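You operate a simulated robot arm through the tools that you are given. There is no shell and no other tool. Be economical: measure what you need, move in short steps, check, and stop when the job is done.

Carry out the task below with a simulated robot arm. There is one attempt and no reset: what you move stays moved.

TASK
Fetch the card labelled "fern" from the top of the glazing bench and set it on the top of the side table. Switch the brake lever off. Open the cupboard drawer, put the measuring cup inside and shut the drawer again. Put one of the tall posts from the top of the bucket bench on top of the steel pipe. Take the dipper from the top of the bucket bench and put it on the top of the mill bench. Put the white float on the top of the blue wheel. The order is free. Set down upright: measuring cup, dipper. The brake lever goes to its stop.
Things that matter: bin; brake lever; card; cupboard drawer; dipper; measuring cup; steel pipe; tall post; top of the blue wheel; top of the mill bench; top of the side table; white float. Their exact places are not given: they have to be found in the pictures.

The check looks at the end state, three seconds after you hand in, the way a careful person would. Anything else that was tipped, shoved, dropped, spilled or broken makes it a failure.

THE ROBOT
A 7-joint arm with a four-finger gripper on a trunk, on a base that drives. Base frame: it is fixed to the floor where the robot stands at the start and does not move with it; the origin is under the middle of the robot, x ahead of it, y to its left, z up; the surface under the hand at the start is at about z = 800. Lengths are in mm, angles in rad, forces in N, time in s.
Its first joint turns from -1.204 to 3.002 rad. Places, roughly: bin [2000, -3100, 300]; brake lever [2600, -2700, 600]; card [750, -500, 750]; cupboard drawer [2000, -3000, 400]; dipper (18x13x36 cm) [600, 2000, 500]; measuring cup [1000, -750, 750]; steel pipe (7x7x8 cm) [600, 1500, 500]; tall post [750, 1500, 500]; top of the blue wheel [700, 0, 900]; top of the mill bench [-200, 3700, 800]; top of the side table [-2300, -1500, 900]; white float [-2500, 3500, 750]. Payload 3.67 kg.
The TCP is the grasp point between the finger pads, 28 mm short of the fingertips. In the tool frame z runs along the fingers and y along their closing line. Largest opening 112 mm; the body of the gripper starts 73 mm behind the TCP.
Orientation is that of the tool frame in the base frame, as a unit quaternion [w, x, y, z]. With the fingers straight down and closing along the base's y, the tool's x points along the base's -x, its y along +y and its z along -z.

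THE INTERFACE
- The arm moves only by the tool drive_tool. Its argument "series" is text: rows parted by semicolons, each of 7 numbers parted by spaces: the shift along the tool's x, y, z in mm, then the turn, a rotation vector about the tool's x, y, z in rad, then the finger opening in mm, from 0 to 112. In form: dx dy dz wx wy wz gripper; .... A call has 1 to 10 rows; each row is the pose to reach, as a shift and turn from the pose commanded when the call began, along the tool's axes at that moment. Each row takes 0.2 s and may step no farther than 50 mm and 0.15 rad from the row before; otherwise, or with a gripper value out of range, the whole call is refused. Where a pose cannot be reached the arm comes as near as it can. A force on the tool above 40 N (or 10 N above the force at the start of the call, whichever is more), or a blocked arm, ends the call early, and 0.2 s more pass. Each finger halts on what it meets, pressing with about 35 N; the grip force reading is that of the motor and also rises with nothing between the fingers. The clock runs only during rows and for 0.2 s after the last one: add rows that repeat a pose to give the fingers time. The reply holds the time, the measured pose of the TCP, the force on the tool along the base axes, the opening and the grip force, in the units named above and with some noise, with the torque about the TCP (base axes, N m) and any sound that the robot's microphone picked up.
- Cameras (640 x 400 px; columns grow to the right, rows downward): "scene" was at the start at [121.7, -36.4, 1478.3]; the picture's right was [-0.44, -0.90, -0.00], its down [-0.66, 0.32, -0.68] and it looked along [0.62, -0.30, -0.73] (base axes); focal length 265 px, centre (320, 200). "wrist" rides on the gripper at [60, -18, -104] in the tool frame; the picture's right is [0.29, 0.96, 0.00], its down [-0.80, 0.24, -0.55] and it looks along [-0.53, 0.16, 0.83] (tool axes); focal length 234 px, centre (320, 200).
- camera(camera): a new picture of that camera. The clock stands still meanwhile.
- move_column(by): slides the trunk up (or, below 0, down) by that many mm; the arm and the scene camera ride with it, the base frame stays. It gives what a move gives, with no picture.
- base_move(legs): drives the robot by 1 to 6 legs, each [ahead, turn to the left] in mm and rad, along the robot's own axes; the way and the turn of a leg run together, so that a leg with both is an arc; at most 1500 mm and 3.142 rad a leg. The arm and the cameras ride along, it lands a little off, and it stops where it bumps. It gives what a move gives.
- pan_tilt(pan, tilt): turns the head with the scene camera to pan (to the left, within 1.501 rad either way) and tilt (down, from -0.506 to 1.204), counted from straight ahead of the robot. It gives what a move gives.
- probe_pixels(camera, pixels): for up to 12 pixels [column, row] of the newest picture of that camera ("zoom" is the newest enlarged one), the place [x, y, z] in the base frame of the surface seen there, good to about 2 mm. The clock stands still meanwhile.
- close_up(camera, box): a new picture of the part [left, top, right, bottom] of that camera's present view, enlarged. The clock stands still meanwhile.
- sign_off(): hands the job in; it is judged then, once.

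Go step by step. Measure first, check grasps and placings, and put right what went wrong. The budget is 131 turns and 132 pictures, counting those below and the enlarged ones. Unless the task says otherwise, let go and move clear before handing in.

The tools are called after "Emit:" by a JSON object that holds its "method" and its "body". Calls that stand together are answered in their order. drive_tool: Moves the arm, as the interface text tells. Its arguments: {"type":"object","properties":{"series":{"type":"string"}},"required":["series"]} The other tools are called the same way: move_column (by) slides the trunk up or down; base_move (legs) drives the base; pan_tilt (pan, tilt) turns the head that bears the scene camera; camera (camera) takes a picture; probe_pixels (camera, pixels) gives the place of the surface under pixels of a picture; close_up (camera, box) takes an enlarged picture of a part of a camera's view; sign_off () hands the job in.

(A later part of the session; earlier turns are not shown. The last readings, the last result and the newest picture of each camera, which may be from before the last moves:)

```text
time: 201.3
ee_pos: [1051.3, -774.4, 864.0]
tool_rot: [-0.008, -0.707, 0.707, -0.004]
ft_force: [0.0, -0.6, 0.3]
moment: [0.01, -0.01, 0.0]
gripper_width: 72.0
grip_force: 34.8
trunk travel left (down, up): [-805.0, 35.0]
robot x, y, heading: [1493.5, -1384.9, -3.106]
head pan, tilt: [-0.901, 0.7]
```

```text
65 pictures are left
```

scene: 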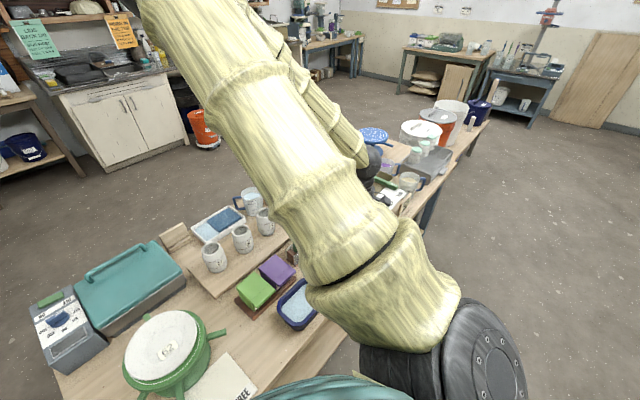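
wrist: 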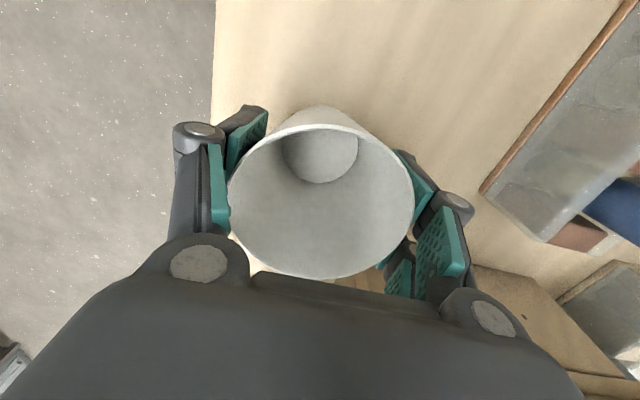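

Cup gripped at 72 mm, base 64 mm below TCP. Lifting straight up.

Emit:
{"method": "drive_tool", "body": {"series": "0 0 -20 0 0 0 50;0 0 -60 0 0 0 50;0 0 -105 0 0 0 50;0 0 -150 0 0 0 50;0 0 -180 0 0 0 50"}}

Emit:
{"method": "base_move", "body": {"legs": [[0, -0.679], [-1096, 0], [0, 2.214]]}}

Emit:
{"method": "pan_tilt", "body": {"pan": -0.4, "tilt": 0.8}}

Emit:
{"method": "camera", "body": {"camera": "scene"}}

```text
time: 202.5
ee_pos: [1054.8, -771.6, 1044.5]
tool_rot: [-0.007, -0.707, 0.707, -0.003]
ft_force: [-0.2, -0.5, -0.4]
moment: [-0.01, -0.01, 0.03]
gripper_width: 72.4
grip_force: 35.1
trunk travel left (down, up): [-805.0, 35.0]
robot x, y, heading: [1494.9, -1381.2, -3.106]
head pan, tilt: [-0.901, 0.7]
```

```text
time: 215.3
ee_pos: [1742.4, -2488.4, 1045.4]
tool_rot: [0.002, 1.0, 0.003, 0.007]
ft_force: [0.3, -0.8, 0.2]
moment: [0.0, -0.02, -0.01]
gripper_width: 72.5
grip_force: 35.4
trunk travel left (down, up): [-805.0, 35.0]
robot x, y, heading: [2352.4, -2048.6, -1.526]
head pan, tilt: [-0.901, 0.7]
```

```text
time: 216.2
ee_pos: [1744.3, -2489.0, 1044.8]
tool_rot: [0.003, 1.0, 0.004, 0.007]
ft_force: [0.4, -0.1, -0.4]
moment: [0.02, 0.0, 0.0]
gripper_width: 72.2
grip_force: 35.5
trunk travel left (down, up): [-805.0, 35.0]
robot x, y, heading: [2349.2, -2043.3, -1.526]
head pan, tilt: [-0.4, 0.799]
```

```text
64 pictures are left
```

scene: 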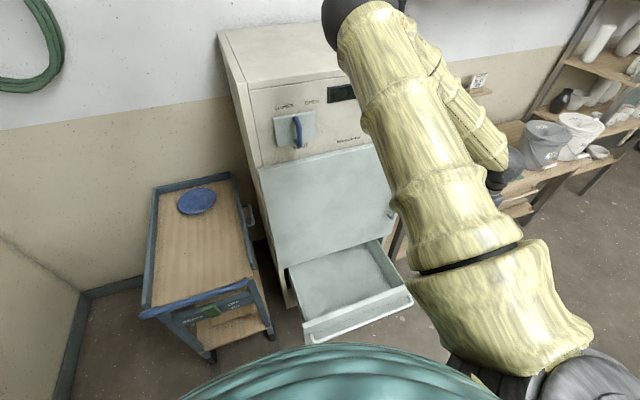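

Cup is held, but the elbow is now forward toward the cupboard. Rotating the tool back to the robot-aligned yaw should send the elbow back out right.

Emit:
{"method": "drive_tool", "body": {"series": "0 0 0 0 0 -.15 50;0 0 0 0 0 -.3 50;0 0 0 0 0 -.45 50;0 0 0 0 0 -.6 50;0 0 0 0 0 -.75 50;0 0 0 0 0 -.9 50;0 0 0 0 0 -1.05 50;0 0 0 0 0 -1.2 50;0 0 0 0 0 -1.35 50;0 0 0 0 0 -1.5 50"}}

Emit:
{"method": "camera", "body": {"camera": "scene"}}

```text
time: 218.4
ee_pos: [1743.5, -2488.2, 1044.8]
tool_rot: [0.008, 0.728, 0.686, 0.004]
ft_force: [1.5, -0.4, 0.3]
moment: [-0.03, 0.02, -0.04]
gripper_width: 72.3
grip_force: 35.2
trunk travel left (down, up): [-805.0, 35.0]
robot x, y, heading: [2349.7, -2040.5, -1.53]
head pan, tilt: [-0.4, 0.799]
```

```text
63 pictures are left
```

scene: 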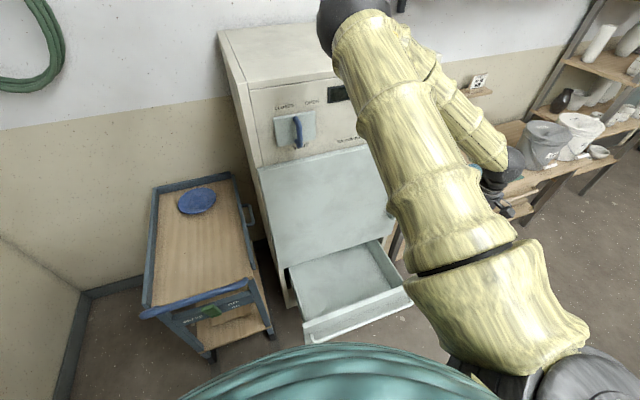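

Emit:
{"method": "probe_pixels", "body": {"camera": "scene", "pixels": [[345, 20], [370, 60], [470, 120], [440, 220], [325, 10], [380, 8], [320, 50], [300, 35]]}}

```text
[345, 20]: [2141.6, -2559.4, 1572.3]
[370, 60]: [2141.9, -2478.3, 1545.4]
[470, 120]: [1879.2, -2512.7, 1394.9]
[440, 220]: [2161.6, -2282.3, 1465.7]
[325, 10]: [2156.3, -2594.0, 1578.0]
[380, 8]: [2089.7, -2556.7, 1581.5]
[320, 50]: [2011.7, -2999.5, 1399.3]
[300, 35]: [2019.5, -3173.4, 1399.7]
```

Elbow is at y≈-2600, z 1570, with room to the door (-2813). I'll place the cup near the drawer's front, needing only ~115 mm of extension.

Emit:
{"method": "drive_tool", "body": {"series": "-28 28 0 0 0 0 50;-55 57 0 0 0 0 50;-83 86 0 0 0 0 50;-110 114 0 0 0 0 50;-110 114 0 0 0 0 50"}}

Emit:
{"method": "camera", "body": {"camera": "scene"}}

Emit:
{"method": "probe_pixels", "body": {"camera": "scene", "pixels": [[345, 20], [325, 10], [340, 5], [310, 15]]}}

```text
time: 219.6
ee_pos: [1846.1, -2606.6, 1045.4]
tool_rot: [0.008, 0.729, 0.684, 0.004]
ft_force: [-0.1, 0.1, -1.2]
moment: [0.02, 0.0, -0.03]
gripper_width: 72.5
grip_force: 35.1
trunk travel left (down, up): [-805.0, 35.0]
robot x, y, heading: [2350.8, -2044.9, -1.526]
head pan, tilt: [-0.4, 0.799]
```

```text
62 pictures are left
```

scene: 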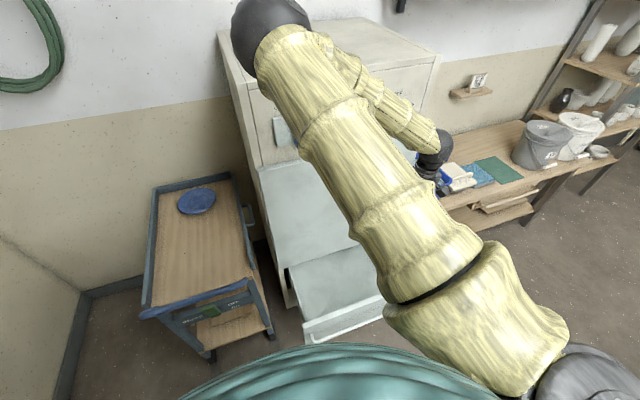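

```text
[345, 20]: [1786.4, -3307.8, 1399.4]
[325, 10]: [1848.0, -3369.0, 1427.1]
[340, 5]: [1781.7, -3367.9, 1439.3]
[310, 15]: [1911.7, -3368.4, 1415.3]
```

Emit:
{"method": "probe_pixels", "body": {"camera": "scene", "pixels": [[270, 25], [240, 20], [255, 8], [340, 90], [405, 120], [440, 150]]}}

```text
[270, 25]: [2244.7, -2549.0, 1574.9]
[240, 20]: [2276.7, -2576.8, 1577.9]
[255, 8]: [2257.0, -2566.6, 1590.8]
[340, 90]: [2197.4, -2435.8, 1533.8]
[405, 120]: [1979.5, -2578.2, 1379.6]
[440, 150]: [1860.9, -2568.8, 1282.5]
```

Elbow stays clear (x≈2250, y≈-2600). Lowering into the drawer.

Emit:
{"method": "move_column", "body": {"by": -400}}

Emit:
{"method": "camera", "body": {"camera": "wrist"}}

```text
time: 223.4
ee_pos: [1847.6, -2606.7, 645.6]
tool_rot: [0.007, 0.73, 0.684, 0.003]
ft_force: [0.9, -0.7, 0.9]
moment: [0.01, 0.0, -0.02]
gripper_width: 72.2
grip_force: 35.2
trunk travel left (down, up): [-405.0, 435.0]
robot x, y, heading: [2351.9, -2045.7, -1.537]
head pan, tilt: [-0.4, 0.799]
```

```text
61 pictures are left
```

wrist: 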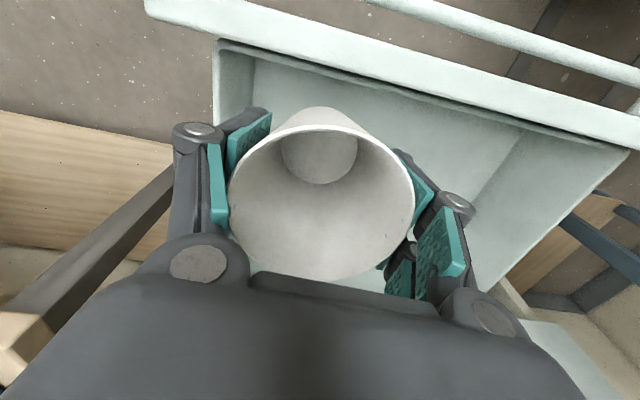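

The wrist camera mount (60 mm toward the robot) could hit the drawer front, so I'll move 50 mm deeper first, then lower.

Emit:
{"method": "drive_tool", "body": {"series": "-25 3 0 0 0 0 50;-50 6 0 0 0 0 50;-50 6 0 0 0 0 50"}}

Emit:
{"method": "move_column", "body": {"by": -230}}

Emit:
{"method": "camera", "body": {"camera": "scene"}}

```text
time: 224.2
ee_pos: [1851.9, -2657.6, 648.9]
tool_rot: [0.007, 0.729, 0.685, 0.003]
ft_force: [-0.2, -0.2, -0.7]
moment: [0.01, -0.02, -0.03]
gripper_width: 72.3
grip_force: 35.4
trunk travel left (down, up): [-405.0, 435.0]
robot x, y, heading: [2350.8, -2045.2, -1.537]
head pan, tilt: [-0.4, 0.799]
```

```text
time: 226.6
ee_pos: [1851.2, -2656.6, 417.1]
tool_rot: [0.007, 0.729, 0.684, 0.002]
ft_force: [0.3, 0.4, -0.2]
moment: [-0.03, 0.0, 0.04]
gripper_width: 72.4
grip_force: 34.9
trunk travel left (down, up): [-175.0, 665.0]
robot x, y, heading: [2350.2, -2045.9, -1.53]
head pan, tilt: [-0.4, 0.799]
```

```text
60 pictures are left
```

scene: 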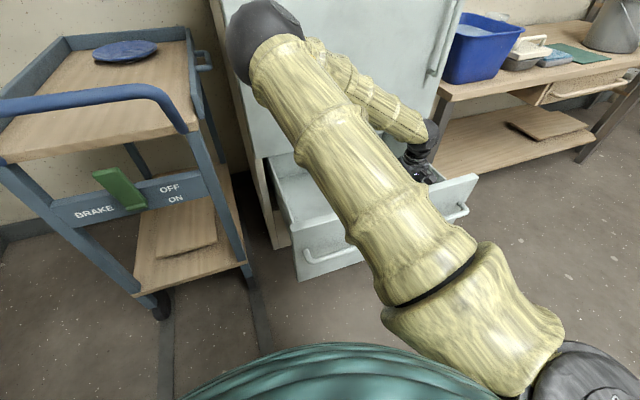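

Lower ~19 mm more until contact, then release and rise.

Emit:
{"method": "drive_tool", "body": {"series": "0 0 8 0 0 0 50;0 0 14 0 0 0 50;0 0 18 0 0 0 50;0 0 20 0 0 0 50"}}

```text
time: 227.6
ee_pos: [1850.9, -2657.6, 398.4]
tool_rot: [0.007, 0.729, 0.685, 0.004]
ft_force: [0.0, 0.2, -0.6]
moment: [0.01, 0.03, 0.02]
gripper_width: 72.4
grip_force: 35.4
trunk travel left (down, up): [-175.0, 665.0]
robot x, y, heading: [2347.6, -2045.9, -1.53]
head pan, tilt: [-0.4, 0.799]
```

Emit:
{"method": "drive_tool", "body": {"series": "0 0 2 0 0 0 50;0 0 3.5 0 0 0 50;0 0 3.5 0 0 0 72;0 0 3.5 0 0 0 80;0 0 3.5 0 0 0 90;0 0 3.5 0 0 0 96;0 0 -30 0 0 0 96;0 0 -75 0 0 0 96;0 0 -120 0 0 0 96"}}

Emit:
{"method": "camera", "body": {"camera": "wrist"}}

```text
time: 229.6
ee_pos: [1849.4, -2656.9, 519.8]
tool_rot: [0.006, 0.729, 0.684, 0.003]
ft_force: [0.5, 0.8, -0.1]
moment: [-0.03, 0.01, -0.02]
gripper_width: 95.9
grip_force: 0.2
trunk travel left (down, up): [-175.0, 665.0]
robot x, y, heading: [2351.6, -2042.1, -1.532]
head pan, tilt: [-0.4, 0.799]
```

```text
59 pictures are left
```

wrist: 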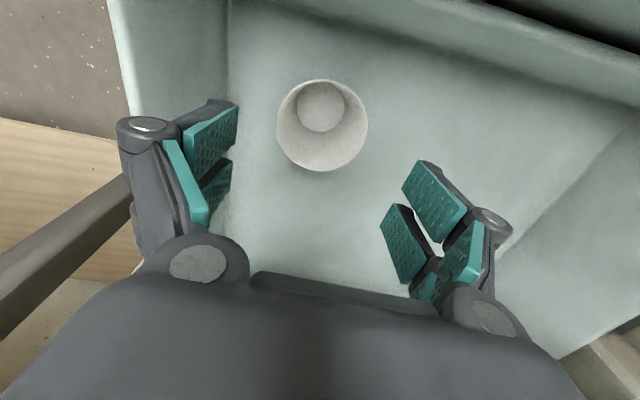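

Cup stands upright in the drawer. Raising up, retracting to the right-hand posture and pitching 45° with closed fingers to push the drawer shut.

Emit:
{"method": "move_column", "body": {"by": 400}}

Emit:
{"method": "drive_tool", "body": {"series": "30 -16 0 0 0 0 50;60 -32 0 0 0 0 0;90 -48 0 0 0 0 0;120 -64 0 0 0 0 0;150 -80 0 0 0 0 0"}}

Emit:
{"method": "drive_tool", "body": {"series": "0 0 0 0 -.131 0 0;0 0 0 0 -.262 0 0;0 0 0 0 -.393 0 0;0 0 0 0 -.524 0 0;0 0 0 0 -.655 0 0;0 0 0 0 -.785 0 0;0 0 0 0 -.785 0 0"}}

Emit:
{"method": "camera", "body": {"camera": "scene"}}

```text
time: 233.5
ee_pos: [1848.5, -2656.6, 918.9]
tool_rot: [0.008, 0.729, 0.685, 0.004]
ft_force: [0.9, 0.2, 0.6]
moment: [-0.04, 0.01, -0.01]
gripper_width: 96.1
grip_force: 0.0
trunk travel left (down, up): [-575.0, 265.0]
robot x, y, heading: [2350.0, -2045.0, -1.53]
head pan, tilt: [-0.4, 0.799]
```

```text
time: 234.7
ee_pos: [1776.5, -2500.8, 919.2]
tool_rot: [0.008, 0.729, 0.685, 0.003]
ft_force: [-0.2, 0.4, -0.2]
moment: [0.03, -0.02, -0.02]
gripper_width: 0.0
grip_force: 34.9
trunk travel left (down, up): [-575.0, 265.0]
robot x, y, heading: [2351.3, -2046.8, -1.528]
head pan, tilt: [-0.4, 0.799]
```

```text
time: 236.3
ee_pos: [1778.8, -2502.0, 917.9]
tool_rot: [0.268, 0.675, 0.63, -0.276]
ft_force: [0.2, 0.1, 0.0]
moment: [0.0, 0.0, -0.02]
gripper_width: 0.0
grip_force: 35.0
trunk travel left (down, up): [-575.0, 265.0]
robot x, y, heading: [2350.4, -2047.9, -1.532]
head pan, tilt: [-0.4, 0.799]
```

```text
58 pictures are left
```

scene: 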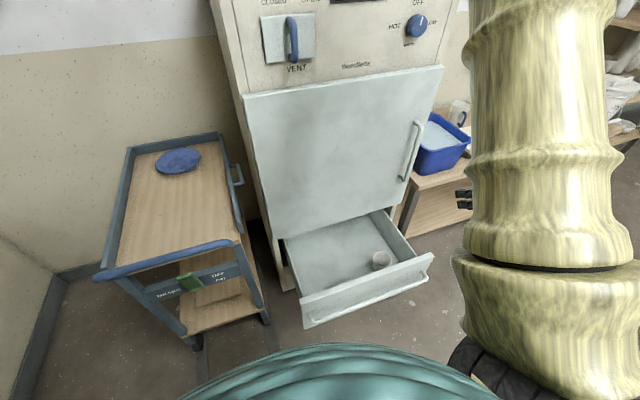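

Pitch OK. Back up the base 150, lower to z≈525, then push.

Emit:
{"method": "base_move", "body": {"legs": [[-160, 0]]}}

Emit:
{"method": "move_column", "body": {"by": -393}}

Emit:
{"method": "drive_tool", "body": {"series": "0 40 0 0 0 0 0;0 80 0 0 0 0 0;0 80 0 0 0 0 0"}}

Emit:
{"method": "camera", "body": {"camera": "wrist"}}

```text
time: 237.7
ee_pos: [1770.4, -2331.8, 919.0]
tool_rot: [0.268, 0.675, 0.629, -0.276]
ft_force: [0.1, -0.4, 0.0]
moment: [-0.06, 0.01, 0.04]
gripper_width: 0.3
grip_force: 34.7
trunk travel left (down, up): [-575.0, 265.0]
robot x, y, heading: [2346.6, -1879.0, -1.531]
head pan, tilt: [-0.4, 0.799]
```

```text
time: 241.5
ee_pos: [1772.0, -2333.0, 524.3]
tool_rot: [0.268, 0.676, 0.628, -0.277]
ft_force: [0.4, -0.3, 1.0]
moment: [0.01, -0.01, 0.01]
gripper_width: 0.0
grip_force: 35.3
trunk travel left (down, up): [-182.0, 658.0]
robot x, y, heading: [2347.9, -1878.7, -1.531]
head pan, tilt: [-0.4, 0.799]
```

```text
time: 242.3
ee_pos: [1826.7, -2353.9, 523.6]
tool_rot: [0.269, 0.675, 0.629, -0.276]
ft_force: [-0.1, 0.2, 0.2]
moment: [0.0, 0.02, 0.03]
gripper_width: 0.0
grip_force: 34.6
out of reach, approached as far as the arm can: row 2, 3
trunk travel left (down, up): [-182.0, 658.0]
robot x, y, heading: [2346.2, -1875.8, -1.537]
head pan, tilt: [-0.4, 0.799]
```

```text
57 pictures are left
```

wrist: 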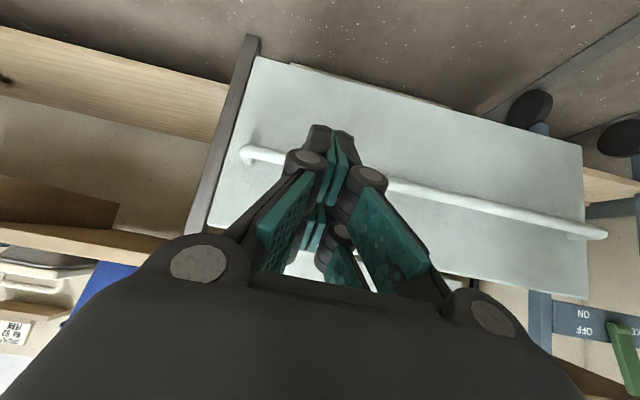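

Pushing: first extend the arm to near the front face, then check.

Emit:
{"method": "drive_tool", "body": {"series": "-28 0 28.5 0 0 0 0;-56 0 57 0 0 0 0;-84 0 85 0 0 0 0;-100 0 101.5 0 0 0 0;-104 0 105.5 0 0 0 0;-108 0 109.5 0 0 0 0;-115 0 116.5 0 0 0 0;-125 0 126.5 0 0 0 0"}}

Emit:
{"method": "base_move", "body": {"legs": [[120, 0]]}}

Emit:
{"method": "camera", "body": {"camera": "scene"}}

```text
time: 244.1
ee_pos: [1814.8, -2531.4, 520.5]
tool_rot: [0.268, 0.675, 0.63, -0.276]
ft_force: [0.2, -0.5, -0.6]
moment: [-0.01, 0.0, 0.01]
gripper_width: 0.0
grip_force: 34.5
trunk travel left (down, up): [-182.0, 658.0]
robot x, y, heading: [2343.9, -1877.4, -1.535]
head pan, tilt: [-0.4, 0.799]
```

```text
time: 245.3
ee_pos: [1819.6, -2653.6, 518.6]
tool_rot: [0.268, 0.676, 0.629, -0.276]
ft_force: [-0.5, -0.4, 0.8]
moment: [0.0, 0.0, -0.01]
gripper_width: 0.1
grip_force: 35.3
trunk travel left (down, up): [-182.0, 658.0]
robot x, y, heading: [2350.6, -2001.7, -1.533]
head pan, tilt: [-0.4, 0.799]
```

```text
56 pictures are left
```

scene: 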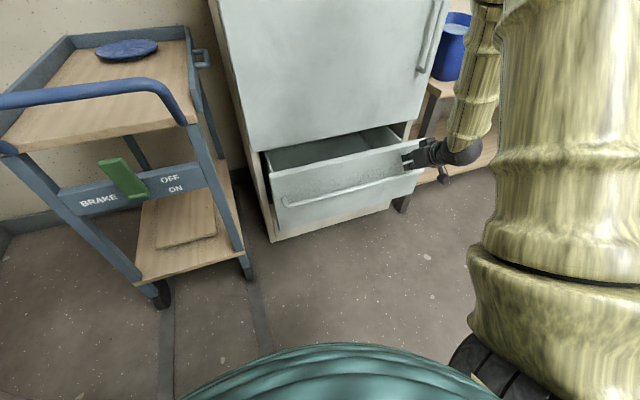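

Drawer follows. Base 120 more, then the arm slowly for the end.

Emit:
{"method": "base_move", "body": {"legs": [[115, 0]]}}

Emit:
{"method": "drive_tool", "body": {"series": "-7 0 7 0 0 0 0;-14 0 14 0 0 0 0;-21 0 21 0 0 0 0;-28 0 28 0 0 0 0;-34 0 34 0 0 0 0;-38 0 38 0 0 0 0;-42 0 42 0 0 0 0;-46 0 46 0 0 0 0"}}

Emit:
{"method": "camera", "body": {"camera": "scene"}}

```text
time: 246.6
ee_pos: [1823.4, -2770.6, 518.8]
tool_rot: [0.268, 0.676, 0.628, -0.277]
ft_force: [-0.6, 1.0, 0.3]
moment: [-0.01, -0.04, -0.01]
gripper_width: 0.0
grip_force: 35.0
trunk travel left (down, up): [-182.0, 658.0]
robot x, y, heading: [2353.3, -2115.8, -1.535]
head pan, tilt: [-0.4, 0.799]
```

```text
time: 247.5
ee_pos: [1821.0, -2799.2, 517.3]
tool_rot: [0.265, 0.679, 0.628, -0.274]
ft_force: [0.0, 10.1, 2.1]
moment: [-0.04, -0.03, 0.0]
gripper_width: 0.0
grip_force: 34.9
trunk travel left (down, up): [-182.0, 658.0]
robot x, y, heading: [2353.8, -2121.1, -1.535]
head pan, tilt: [-0.4, 0.799]
stopped in row 4: the force on the tool passed its limit at 57 N (the readings are from after the stop); the commanded pose is now the measured one
```

```text
55 pictures are left
```

scene: 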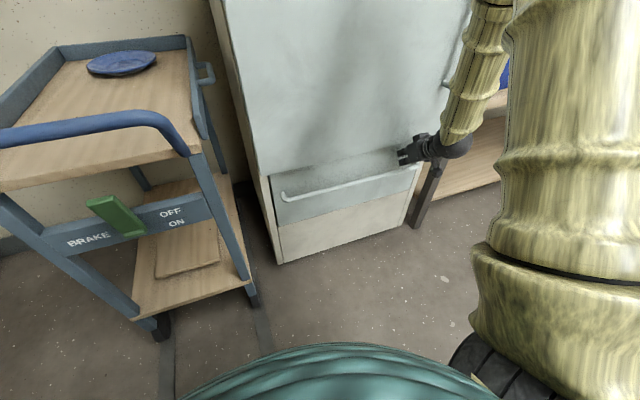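

Force rose at the end; probing whether the face is back at y≈-2835.

Emit:
{"method": "probe_pixels", "body": {"camera": "scene", "pixels": [[340, 200], [300, 210], [380, 190], [320, 240], [285, 205], [130, 225], [115, 200]]}}

Emit:
{"method": "drive_tool", "body": {"series": "25 0 -25 0 0 0 0;50 0 -50 0 0 0 0;85 0 -85 0 0 0 0;120 0 -120 0 0 0 0"}}

```text
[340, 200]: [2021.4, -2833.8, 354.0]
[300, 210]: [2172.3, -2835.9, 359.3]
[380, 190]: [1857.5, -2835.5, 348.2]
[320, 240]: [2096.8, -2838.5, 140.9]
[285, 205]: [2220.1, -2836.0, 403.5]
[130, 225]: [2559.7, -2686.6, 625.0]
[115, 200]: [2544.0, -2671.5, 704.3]
```

```text
time: 248.5
ee_pos: [1832.3, -2630.9, 517.0]
tool_rot: [0.266, 0.677, 0.629, -0.273]
ft_force: [0.1, 0.7, 0.4]
moment: [-0.03, 0.02, 0.01]
gripper_width: 0.2
grip_force: 35.4
trunk travel left (down, up): [-182.0, 658.0]
robot x, y, heading: [2352.7, -2117.1, -1.53]
head pan, tilt: [-0.4, 0.799]
```

Drawer is shut (face -2835) and lever still at OFF. Now raise, unpitch, and drive to the card at the far side of the glazing bench.

Emit:
{"method": "base_move", "body": {"legs": [[-150, 0]]}}

Emit:
{"method": "move_column", "body": {"by": 400}}

Emit:
{"method": "move_column", "body": {"by": 220}}

Emit:
{"method": "drive_tool", "body": {"series": "0 0 0 0 .13 0 0;0 0 0 0 .26 0 0;0 0 0 0 .39 0 0;0 0 0 0 .52 0 0;0 0 0 0 .65 0 60;0 0 0 0 .77 0 112;0 0 0 0 .77 0 112"}}

Emit:
{"method": "base_move", "body": {"legs": [[0, -2.565], [1370, 0], [0, 0.95]]}}

Emit:
{"method": "camera", "body": {"camera": "wrist"}}

```text
time: 249.9
ee_pos: [1828.5, -2477.9, 517.4]
tool_rot: [0.266, 0.677, 0.63, -0.273]
ft_force: [0.3, 0.1, 0.0]
moment: [-0.01, -0.02, -0.01]
gripper_width: 0.2
grip_force: 35.9
trunk travel left (down, up): [-182.0, 658.0]
robot x, y, heading: [2347.1, -1963.6, -1.535]
head pan, tilt: [-0.4, 0.799]
```

```text
time: 253.7
ee_pos: [1826.4, -2478.2, 918.1]
tool_rot: [0.266, 0.677, 0.629, -0.274]
ft_force: [-0.2, 0.3, 0.3]
moment: [-0.02, 0.01, -0.01]
gripper_width: 0.1
grip_force: 34.7
trunk travel left (down, up): [-582.0, 258.0]
robot x, y, heading: [2351.0, -1965.0, -1.533]
head pan, tilt: [-0.4, 0.799]
```

```text
time: 256.1
ee_pos: [1825.6, -2477.9, 1136.8]
tool_rot: [0.266, 0.677, 0.63, -0.272]
ft_force: [0.0, -0.6, 0.5]
moment: [0.0, 0.03, -0.01]
gripper_width: 0.0
grip_force: 35.0
trunk travel left (down, up): [-802.0, 38.0]
robot x, y, heading: [2349.5, -1966.0, -1.533]
head pan, tilt: [-0.4, 0.799]
```

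```text
time: 257.7
ee_pos: [1825.5, -2478.3, 1138.3]
tool_rot: [0.01, 0.73, 0.683, 0.002]
ft_force: [-0.9, 0.3, -0.1]
moment: [-0.03, -0.07, 0.01]
gripper_width: 111.9
grip_force: 0.1
trunk travel left (down, up): [-802.0, 38.0]
robot x, y, heading: [2347.9, -1961.3, -1.535]
head pan, tilt: [-0.4, 0.799]
```

```text
time: 273.1
ee_pos: [1136.2, -262.9, 1137.4]
tool_rot: [0.008, 0.998, -0.063, -0.006]
ft_force: [-0.1, -0.1, 0.0]
moment: [0.01, -0.01, -0.02]
gripper_width: 112.0
grip_force: 0.1
trunk travel left (down, up): [-802.0, 38.0]
robot x, y, heading: [1617.2, -816.1, 3.115]
head pan, tilt: [-0.4, 0.799]
```

```text
54 pictures are left
```

wrist: 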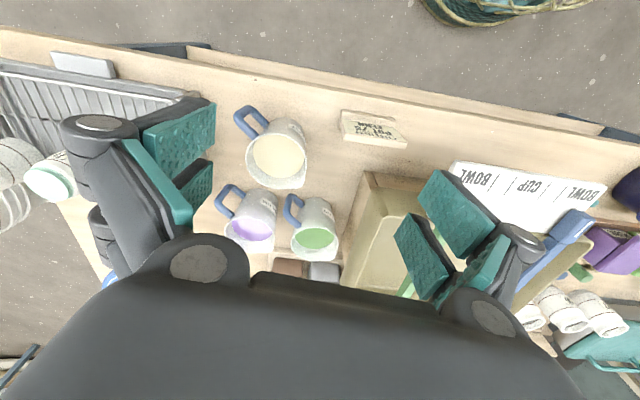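

The card at (372,130) faces me here. Reading it and measuring.

Emit:
{"method": "close_up", "body": {"camera": "wrist", "box": [325, 95, 425, 160]}}

Emit:
{"method": "probe_pixels", "body": {"camera": "wrist", "pixels": [[345, 140], [400, 146], [345, 113], [402, 126], [372, 130], [372, 145], [373, 118], [277, 155], [250, 185], [306, 140], [430, 150]]}}

```text
6.15 times, centred on (375, 128) of wrist
```

zoom: 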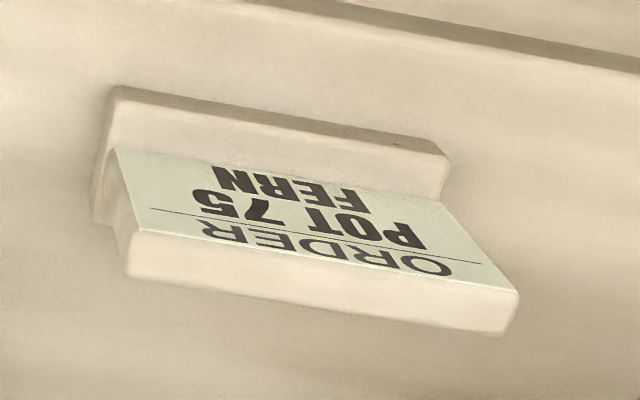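

```text
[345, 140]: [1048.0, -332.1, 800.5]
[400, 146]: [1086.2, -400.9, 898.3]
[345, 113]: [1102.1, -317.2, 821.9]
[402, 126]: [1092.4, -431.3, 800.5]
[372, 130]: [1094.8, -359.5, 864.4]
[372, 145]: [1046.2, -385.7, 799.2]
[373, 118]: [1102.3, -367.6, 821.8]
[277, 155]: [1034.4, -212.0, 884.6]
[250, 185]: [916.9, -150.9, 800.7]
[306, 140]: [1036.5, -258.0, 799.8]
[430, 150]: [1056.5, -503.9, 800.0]
```

It reads "ORDER POT 75 FERN". Measuring edge ends for yaw and width.

Emit:
{"method": "probe_pixels", "body": {"camera": "zoom", "pixels": [[145, 255], [490, 312], [315, 280], [135, 240], [505, 300], [110, 120], [440, 175], [130, 110], [430, 160], [300, 220]]}}

```text
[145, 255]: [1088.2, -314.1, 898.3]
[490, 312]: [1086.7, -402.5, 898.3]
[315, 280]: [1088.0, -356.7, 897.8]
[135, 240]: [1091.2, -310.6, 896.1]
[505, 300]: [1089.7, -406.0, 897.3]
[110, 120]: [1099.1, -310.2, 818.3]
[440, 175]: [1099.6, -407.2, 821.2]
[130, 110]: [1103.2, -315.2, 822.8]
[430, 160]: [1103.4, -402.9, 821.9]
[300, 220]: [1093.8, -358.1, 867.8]
```

Plate is parallel to y, y -309…-407 (98 wide), top z 898. I'll grip across its width; moving to a pre-pose with tips just above.

Emit:
{"method": "drive_tool", "body": {"series": "-7 20 35 0 0 -.03 112;-14 40 70 0 0 -.06 112;-21 60 105 0 0 -.09 112;-28 80 140 0 0 -.126 112;-35 100 175 0 0 -.126 112;-35 100 198 0 0 -.126 112;-35 100 198 0 0 -.126 112"}}

Emit:
{"method": "camera", "body": {"camera": "wrist"}}

```text
time: 274.7
ee_pos: [1087.0, -359.3, 940.7]
tool_rot: [0.007, 1.0, 0.0, -0.007]
ft_force: [-0.4, -0.1, -0.8]
moment: [0.01, 0.03, -0.03]
gripper_width: 111.9
grip_force: 0.0
trunk travel left (down, up): [-802.0, 38.0]
robot x, y, heading: [1621.8, -813.9, 3.121]
head pan, tilt: [-0.4, 0.799]
```

```text
52 pictures are left
```

wrist: 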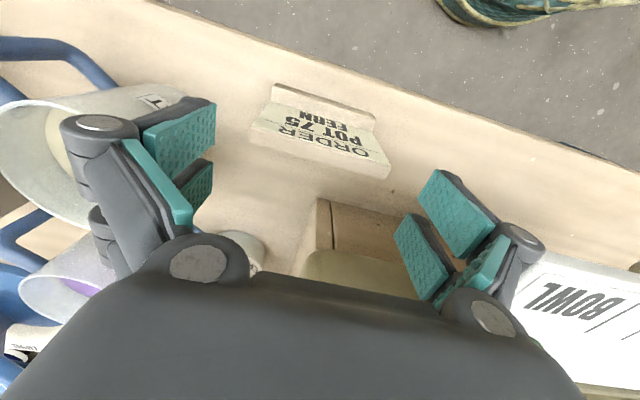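

Well centered; the jug stays clear. Descend 72 and close.

Emit:
{"method": "drive_tool", "body": {"series": "0 -1 30 0 0 0 112;0 -1 55 0 0 0 112;0 -1 72 0 0 0 112;0 -1 72 0 0 0 98;0 -1 72 0 0 0 85;0 -1 72 0 0 0 85"}}

Emit:
{"method": "camera", "body": {"camera": "wrist"}}

```text
time: 276.1
ee_pos: [1086.2, -360.1, 868.0]
tool_rot: [0.006, 1.0, 0.0, -0.007]
ft_force: [-0.8, 0.8, 1.2]
moment: [0.02, 0.06, 0.01]
gripper_width: 99.3
grip_force: 35.1
trunk travel left (down, up): [-802.0, 38.0]
robot x, y, heading: [1618.6, -815.6, 3.115]
head pan, tilt: [-0.4, 0.799]
```

```text
51 pictures are left
```

wrist: 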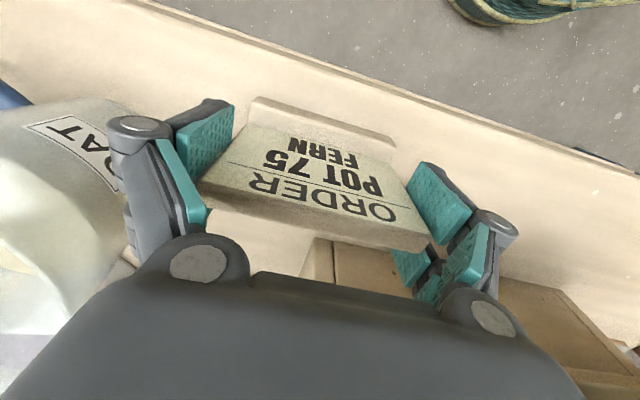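

Card gripped (99 mm). Lifting 200 and driving around the right end of the bench toward the back of the room.

Emit:
{"method": "drive_tool", "body": {"series": "0 0 -20 0 0 0 85;0 0 -60 0 0 0 85;0 0 -105 0 0 0 85;0 0 -150 0 0 0 85;0 0 -200 0 0 0 85"}}

Emit:
{"method": "base_move", "body": {"legs": [[0, 1.597], [1400, 0], [0, -1.571], [1450, 0]]}}

Emit:
{"method": "pan_tilt", "body": {"pan": 0.3, "tilt": 0.4}}

Emit:
{"method": "camera", "body": {"camera": "scene"}}

```text
time: 277.3
ee_pos: [1089.1, -360.9, 1070.6]
tool_rot: [0.007, 1.0, 0.0, -0.007]
ft_force: [0.6, -0.4, -0.9]
moment: [0.01, 0.05, -0.02]
gripper_width: 99.2
grip_force: 35.1
trunk travel left (down, up): [-802.0, 38.0]
robot x, y, heading: [1620.1, -815.0, 3.119]
head pan, tilt: [-0.4, 0.799]
```

```text
time: 278.8
ee_pos: [1003.5, -473.0, 1069.0]
tool_rot: [0.004, 0.995, 0.101, -0.006]
ft_force: [1.0, 6.2, 0.6]
moment: [0.27, -0.03, 0.07]
gripper_width: 102.9
grip_force: 34.5
trunk travel left (down, up): [-802.0, 38.0]
robot x, y, heading: [1619.4, -814.9, -2.957]
head pan, tilt: [-0.4, 0.799]
stopped in leg 1: the force on the tool passed its limit at 66 N (the readings are from after the stop); the commanded pose is now the measured one
```

```text
time: 279.9
ee_pos: [1003.7, -471.4, 1069.3]
tool_rot: [0.005, 0.995, 0.101, -0.005]
ft_force: [1.6, 6.2, -1.2]
moment: [0.36, -0.04, 0.1]
gripper_width: 102.9
grip_force: 35.5
trunk travel left (down, up): [-802.0, 38.0]
robot x, y, heading: [1621.0, -817.7, -2.958]
head pan, tilt: [0.3, 0.4]
```

```text
50 pictures are left
```

scene: 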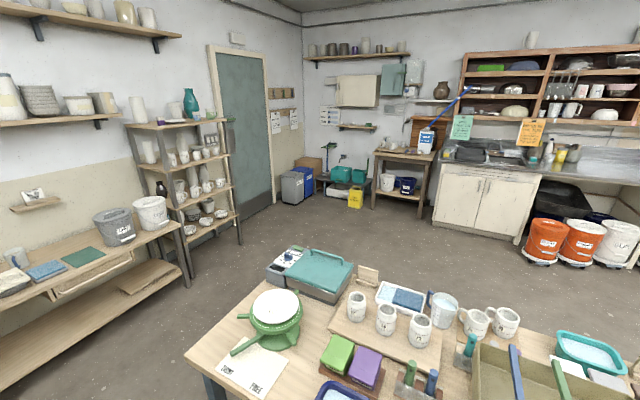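

The card bumped something at about (1003,-471). Looking with the wrist camera.

Emit:
{"method": "camera", "body": {"camera": "wrist"}}

Emit:
{"method": "close_up", "body": {"camera": "scene", "box": [440, 300, 640, 400]}}

```text
49 pictures are left
```

wrist: 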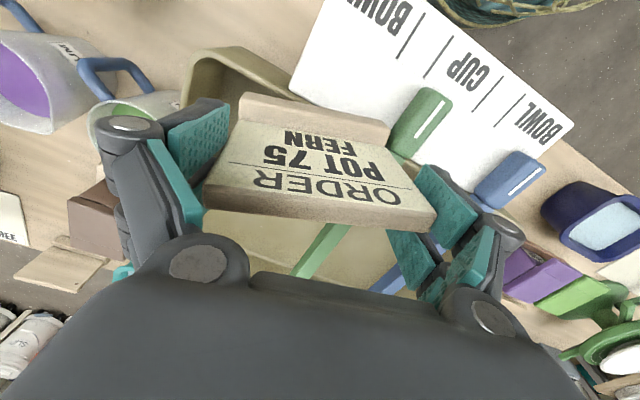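

```text
3.20 times, centred on (540, 350) of scene
```

zoom: 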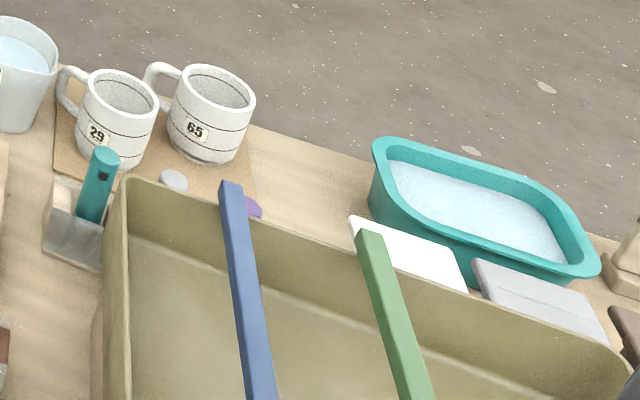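

Emit:
{"method": "probe_pixels", "body": {"camera": "wrist", "pixels": [[420, 120], [425, 95], [510, 180], [525, 160], [395, 150], [320, 250], [390, 280], [440, 60], [480, 190], [540, 155]]}}

```text
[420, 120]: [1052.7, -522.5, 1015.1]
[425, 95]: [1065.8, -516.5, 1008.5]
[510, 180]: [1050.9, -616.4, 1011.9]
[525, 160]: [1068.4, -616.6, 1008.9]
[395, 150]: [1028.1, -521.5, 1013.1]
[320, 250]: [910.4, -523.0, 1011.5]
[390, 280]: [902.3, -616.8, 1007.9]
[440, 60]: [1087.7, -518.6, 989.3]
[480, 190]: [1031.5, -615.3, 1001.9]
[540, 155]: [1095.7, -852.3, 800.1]
```

The card base struck a raised green slider bar (z≈1012) on the bin and pushed it from about y≈-455 to -522. I need to restore it; measuring the label ticks to know its original spot.

Emit:
{"method": "close_up", "body": {"camera": "wrist", "box": [290, 0, 590, 200]}}

Emit:
{"method": "probe_pixels", "body": {"camera": "wrist", "pixels": [[408, 38], [437, 57], [485, 92], [515, 110], [330, 90], [570, 125], [425, 90], [525, 155]]}}

```text
2.00 times, centred on (440, 100) of wrist
```

zoom: 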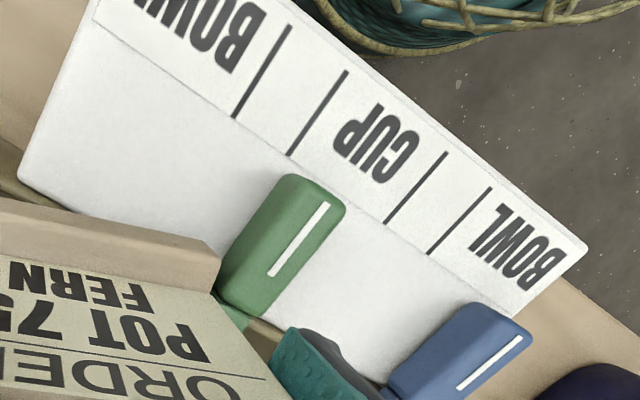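

```text
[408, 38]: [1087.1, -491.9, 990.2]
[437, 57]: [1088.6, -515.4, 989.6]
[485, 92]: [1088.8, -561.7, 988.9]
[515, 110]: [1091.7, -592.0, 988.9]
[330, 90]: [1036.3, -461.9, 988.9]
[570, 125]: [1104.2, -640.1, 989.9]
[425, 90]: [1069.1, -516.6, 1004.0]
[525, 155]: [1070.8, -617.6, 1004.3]
```

The ticks show BOWL zones beyond y=-490 and -590; blue sits at -617, so green belonged at ≈-463 (symmetric). I'll turn back, set the card down at its old place, and push the bar back.

Emit:
{"method": "base_move", "body": {"legs": [[0, -0.208]]}}

Emit:
{"method": "camera", "body": {"camera": "wrist"}}

```text
time: 281.1
ee_pos: [1085.1, -355.5, 1069.1]
tool_rot: [0.004, 1.0, 0.0, -0.006]
ft_force: [0.1, 0.3, 0.3]
moment: [0.01, 0.02, 0.0]
gripper_width: 100.7
grip_force: 35.4
trunk travel left (down, up): [-802.0, 38.0]
robot x, y, heading: [1622.0, -814.4, 3.123]
head pan, tilt: [0.3, 0.4]
```

```text
46 pictures are left
```

wrist: 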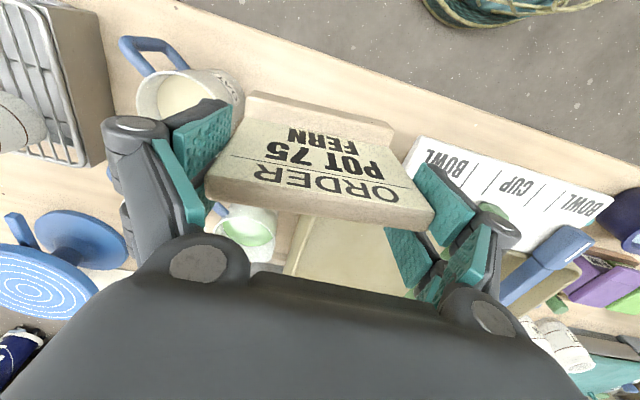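

Card still well held. Set it down at its old spot and release.

Emit:
{"method": "drive_tool", "body": {"series": "0 4 45 0 0 0 85;0 4 90 0 0 0 85;0 4 135 0 0 0 85;0 4 180 0 0 0 85;0 4 195 0 0 0 85;0 4 200 0 0 0 85;0 4 200 0 0 0 112;0 4 200 0 0 0 112;0 4 180 0 0 0 112;0 4 135 0 0 0 112"}}

Emit:
{"method": "drive_tool", "body": {"series": "0 0 -45 0 0 0 112;0 0 -90 0 0 0 112;0 0 -130 0 0 0 60;0 0 -160 0 0 0 0;0 0 -160 0 0 0 0"}}

Emit:
{"method": "camera", "body": {"camera": "wrist"}}

```text
time: 283.3
ee_pos: [1085.4, -359.7, 937.0]
tool_rot: [0.004, 1.0, 0.001, -0.007]
ft_force: [-0.5, 0.5, 1.1]
moment: [0.01, 0.05, 0.01]
gripper_width: 112.0
grip_force: 0.0
trunk travel left (down, up): [-802.0, 38.0]
robot x, y, heading: [1621.5, -815.8, 3.122]
head pan, tilt: [0.3, 0.4]
```

```text
time: 284.5
ee_pos: [1085.6, -357.5, 1095.4]
tool_rot: [0.004, 1.0, 0.0, -0.006]
ft_force: [-0.6, -0.2, 0.2]
moment: [-0.01, -0.02, 0.03]
gripper_width: 0.0
grip_force: 34.9
trunk travel left (down, up): [-802.0, 38.0]
robot x, y, heading: [1623.4, -812.4, 3.121]
head pan, tilt: [0.3, 0.4]
```

```text
45 pictures are left
```

wrist: 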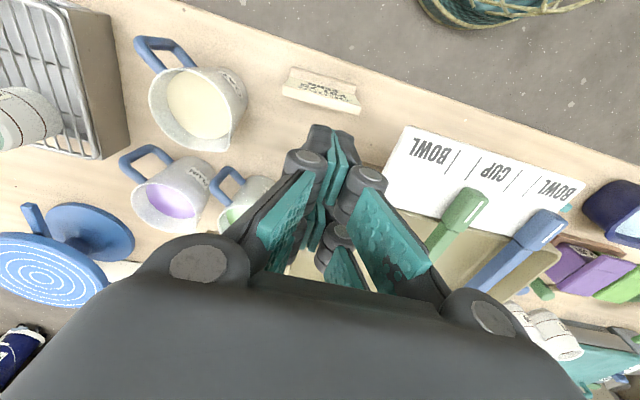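

Card stands fine. Moving closed fingers between the bars (x≈980, y≈-572).

Emit:
{"method": "drive_tool", "body": {"series": "-21 43 0 0 0 0 0;-42 86 0 0 0 0 0;-63 129 0 0 0 0 0;-84 172 0 0 0 0 0;-105 215 0 0 0 0 0;-105 215 35 0 0 0 0;-105 215 69 0 0 0 0;-105 215 69 0 0 0 0"}}

Emit:
{"method": "camera", "body": {"camera": "wrist"}}

```text
time: 286.3
ee_pos: [981.1, -575.9, 1025.4]
tool_rot: [0.004, 1.0, 0.0, -0.007]
ft_force: [0.7, -0.3, -0.2]
moment: [-0.01, 0.02, 0.04]
gripper_width: 0.1
grip_force: 35.4
trunk travel left (down, up): [-802.0, 38.0]
robot x, y, heading: [1615.5, -816.1, 3.123]
head pan, tilt: [0.3, 0.4]
```

```text
44 pictures are left
```

wrist: 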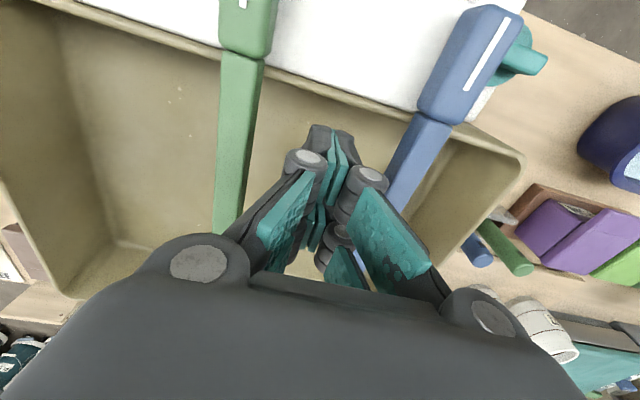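

Pushing the green bar toward +y.

Emit:
{"method": "drive_tool", "body": {"series": "0 -20 0 0 0 0 0;0 -35 0 0 0 0 0;0 -48 0 0 0 0 0;0 -60 0 0 0 0 0;0 -70 0 0 0 0 0;0 -78 0 0 0 0 0;0 -84 0 0 0 0 0"}}

Emit:
{"method": "camera", "body": {"camera": "wrist"}}

Emit:
{"method": "probe_pixels", "body": {"camera": "wrist", "pixels": [[295, 30], [290, 60], [270, 120], [300, 10], [280, 90], [490, 50]]}}

```text
time: 287.9
ee_pos: [980.3, -492.0, 1029.2]
tool_rot: [0.003, 1.0, 0.0, -0.006]
ft_force: [0.3, -1.4, -0.4]
moment: [-0.02, 0.07, 0.0]
gripper_width: 0.2
grip_force: 35.1
trunk travel left (down, up): [-802.0, 38.0]
robot x, y, heading: [1618.9, -812.5, 3.12]
head pan, tilt: [0.3, 0.4]
```

```text
43 pictures are left
```

wrist: 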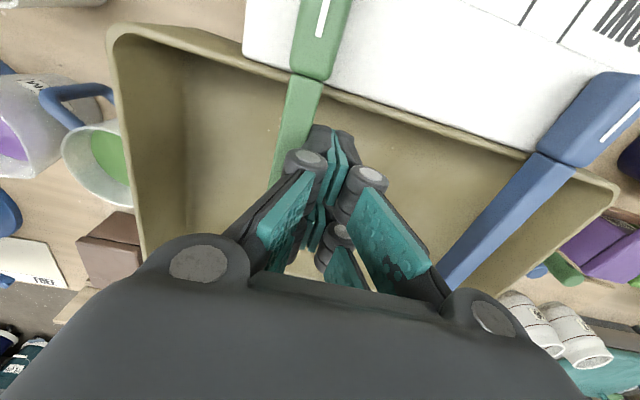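

```text
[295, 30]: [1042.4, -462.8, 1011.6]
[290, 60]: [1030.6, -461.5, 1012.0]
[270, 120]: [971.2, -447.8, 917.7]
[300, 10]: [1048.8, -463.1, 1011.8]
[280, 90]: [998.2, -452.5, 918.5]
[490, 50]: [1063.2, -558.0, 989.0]
```

Emit:
{"method": "probe_pixels", "body": {"camera": "wrist", "pixels": [[322, 20], [322, 40], [302, 100], [312, 75], [345, 20], [620, 120], [585, 110]]}}

```text
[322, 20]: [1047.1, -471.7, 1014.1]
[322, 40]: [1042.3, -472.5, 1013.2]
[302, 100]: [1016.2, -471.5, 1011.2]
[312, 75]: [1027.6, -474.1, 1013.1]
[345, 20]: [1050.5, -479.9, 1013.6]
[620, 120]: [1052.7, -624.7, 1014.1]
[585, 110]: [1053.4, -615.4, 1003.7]
```

Bar center is now -472; pushing 11 mm more to ≈-461, then lift clear.

Emit:
{"method": "drive_tool", "body": {"series": "0 -6 0 0 0 0 0;0 -11 0 0 0 0 0;0 -11 0 0 0 0 0;0 10 0 0 0 0 0;0 30 0 0 0 0 0;0 30 -40 0 0 0 0;0 30 -80 0 0 0 0;0 30 -120 0 0 0 60;0 30 -150 0 0 0 112"}}

Emit:
{"method": "camera", "body": {"camera": "wrist"}}

```text
time: 289.9
ee_pos: [978.7, -520.2, 1180.2]
tool_rot: [0.004, 1.0, 0.0, -0.008]
ft_force: [0.3, 0.0, -0.2]
moment: [0.02, -0.02, 0.01]
gripper_width: 99.7
grip_force: 0.1
trunk travel left (down, up): [-802.0, 38.0]
robot x, y, heading: [1621.6, -816.1, 3.121]
head pan, tilt: [0.3, 0.4]
```

```text
42 pictures are left
```

wrist: 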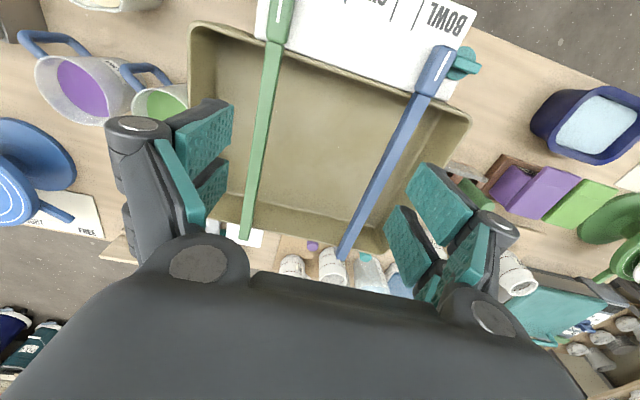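

Bar restored. Regrasping the card.

Emit:
{"method": "drive_tool", "body": {"series": "21 -32 0 0 0 0 112;43 -64 0 0 0 0 112;64 -97 0 0 0 0 112;86 -129 0 0 0 0 112;107 -161 0 0 0 0 112;107 -161 48 0 0 0 112;107 -161 96 0 0 0 112;107 -161 144 0 0 0 112;107 -161 192 0 0 0 112;107 -161 240 0 0 0 112"}}

Emit:
{"method": "camera", "body": {"camera": "wrist"}}

```text
time: 292.1
ee_pos: [1085.5, -359.6, 931.9]
tool_rot: [0.004, 1.0, -0.001, -0.006]
ft_force: [0.1, 0.3, -0.3]
moment: [-0.02, -0.02, -0.03]
gripper_width: 111.7
grip_force: 0.1
trunk travel left (down, up): [-802.0, 38.0]
robot x, y, heading: [1622.5, -814.9, 3.118]
head pan, tilt: [0.3, 0.4]
```

```text
41 pictures are left
```

wrist: 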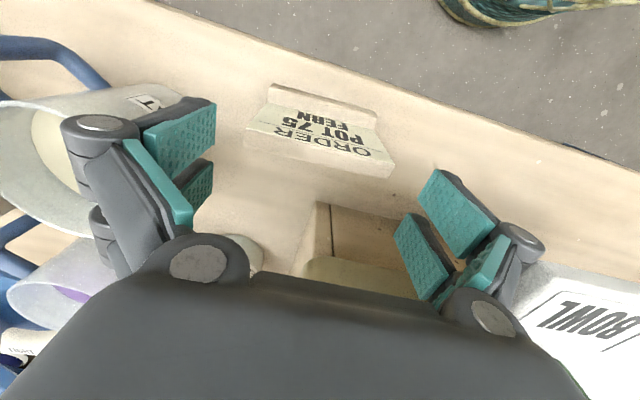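

Same alignment as before. Grip, lift high, back away from the bench first, then drive around.

Emit:
{"method": "drive_tool", "body": {"series": "0 0 35 0 0 0 112;0 0 64 0 0 0 112;0 0 64 0 0 0 95;0 0 64 0 0 0 85;0 0 64 0 0 0 85;0 0 30 0 0 0 85;0 0 -15 0 0 0 85;0 0 -60 0 0 0 85;0 0 -105 0 0 0 85;0 0 -150 0 0 0 85"}}

Emit:
{"method": "drive_tool", "body": {"series": "0 0 -40 0 0 0 85;0 0 -80 0 0 0 85"}}

Emit:
{"method": "base_move", "body": {"legs": [[-350, 0], [0, 1.594], [1400, 0], [0, -1.571], [1400, 0], [1100, 0]]}}

Emit:
{"method": "pan_tilt", "body": {"pan": 0.0, "tilt": 0.5}}

Emit:
{"method": "camera", "body": {"camera": "scene"}}

```text
time: 294.3
ee_pos: [1086.2, -360.5, 1084.8]
tool_rot: [0.004, 1.0, -0.001, -0.007]
ft_force: [0.1, -0.6, -0.1]
moment: [0.03, 0.02, -0.01]
gripper_width: 99.4
grip_force: 34.8
trunk travel left (down, up): [-802.0, 38.0]
robot x, y, heading: [1620.1, -812.3, 3.122]
head pan, tilt: [0.3, 0.4]
```

```text
time: 294.9
ee_pos: [1089.8, -359.4, 1167.9]
tool_rot: [0.002, 1.0, 0.0, -0.007]
ft_force: [0.7, 0.0, -0.8]
moment: [0.05, 0.06, 0.0]
gripper_width: 99.5
grip_force: 34.6
trunk travel left (down, up): [-802.0, 38.0]
robot x, y, heading: [1619.2, -813.3, 3.118]
head pan, tilt: [0.3, 0.4]
```

```text
time: 307.9
ee_pos: [1631.3, -2816.3, 1164.0]
tool_rot: [0.002, 0.677, 0.736, 0.005]
ft_force: [-0.9, 8.1, 0.0]
moment: [-0.38, -0.09, 0.48]
gripper_width: 99.1
grip_force: 34.6
trunk travel left (down, up): [-802.0, 38.0]
robot x, y, heading: [2041.2, -2257.8, -1.515]
head pan, tilt: [0.3, 0.4]
stopped in leg 3: the force on the tool passed its limit at 47 N (the readings are from after the stop); the commanded pose is now the measured one
```

```text
time: 308.7
ee_pos: [1630.9, -2818.1, 1163.3]
tool_rot: [0.003, 0.677, 0.736, 0.005]
ft_force: [-0.9, 14.9, -5.2]
moment: [-0.55, 0.13, 0.8]
gripper_width: 99.3
grip_force: 34.5
trunk travel left (down, up): [-802.0, 38.0]
robot x, y, heading: [2046.2, -2255.9, -1.51]
head pan, tilt: [0.0, 0.499]
```

```text
40 pictures are left
```

scene: 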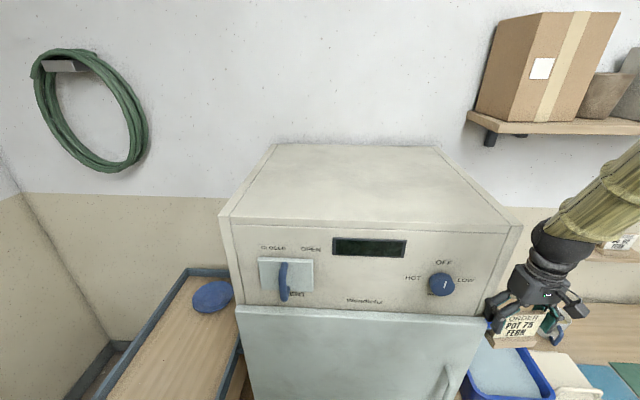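

The hand bumped the cupboard's corner (I drove a bit too deep). Back off and verify the knob and cupboard are unchanged.

Emit:
{"method": "base_move", "body": {"legs": [[-250, 0]]}}

Emit:
{"method": "close_up", "body": {"camera": "scene", "box": [190, 200, 590, 400]}}

Emit:
{"method": "probe_pixels", "body": {"camera": "zoom", "pixels": [[130, 300], [400, 310], [200, 350], [450, 280], [60, 250]]}}

```text
time: 310.6
ee_pos: [1619.0, -2565.8, 1162.4]
tool_rot: [0.004, 0.676, 0.737, 0.005]
ft_force: [0.4, 0.1, -1.0]
moment: [-0.05, -0.02, 0.0]
gripper_width: 99.1
grip_force: 34.9
trunk travel left (down, up): [-802.0, 38.0]
robot x, y, heading: [2026.9, -2003.0, -1.507]
head pan, tilt: [0.0, 0.499]
```

```text
1.60 times, centred on (390, 300) of scene
```

zoom: 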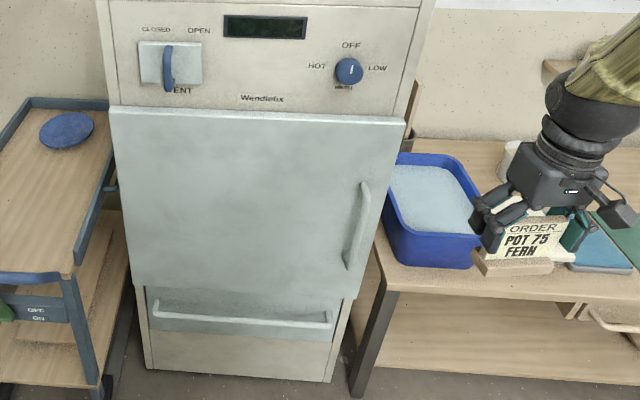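

```text
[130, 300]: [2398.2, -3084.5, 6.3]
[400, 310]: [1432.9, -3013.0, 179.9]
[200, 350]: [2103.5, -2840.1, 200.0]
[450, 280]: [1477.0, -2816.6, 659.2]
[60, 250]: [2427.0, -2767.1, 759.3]
```

All intact, card still held. Continue: forward 120, turn right, drive along -x.

Emit:
{"method": "base_move", "body": {"legs": [[120, 0], [0, -1.63], [1450, 0], [1100, 0]]}}

Emit:
{"method": "pan_tilt", "body": {"pan": 0.0, "tilt": 0.5}}

Emit:
{"method": "camera", "body": {"camera": "scene"}}

```text
time: 327.8
ee_pos: [-1037.3, -1642.7, 1162.3]
tool_rot: [0.004, 1.0, 0.007, 0.001]
ft_force: [-0.1, 0.5, -1.2]
moment: [0.0, 0.01, -0.02]
gripper_width: 99.2
grip_force: 35.1
trunk travel left (down, up): [-802.0, 38.0]
robot x, y, heading: [-502.2, -2090.3, 3.135]
head pan, tilt: [0.0, 0.499]
```

```text
time: 328.4
ee_pos: [-1037.2, -1642.7, 1162.9]
tool_rot: [0.005, 1.0, 0.008, 0.001]
ft_force: [-0.4, 0.5, -1.0]
moment: [-0.01, 0.01, -0.03]
gripper_width: 99.1
grip_force: 35.6
trunk travel left (down, up): [-802.0, 38.0]
robot x, y, heading: [-504.3, -2090.0, 3.135]
head pan, tilt: [0.0, 0.499]
```

```text
38 pictures are left
```

scene: 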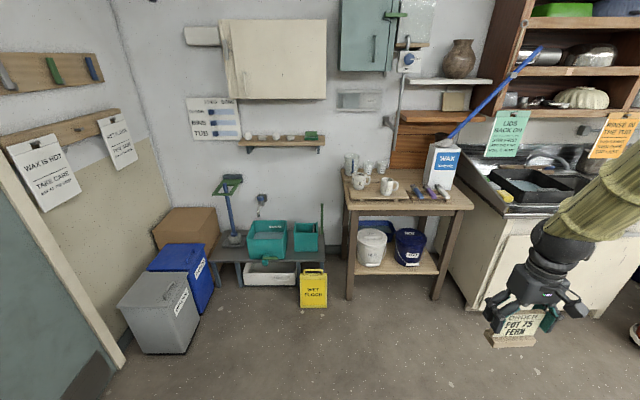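

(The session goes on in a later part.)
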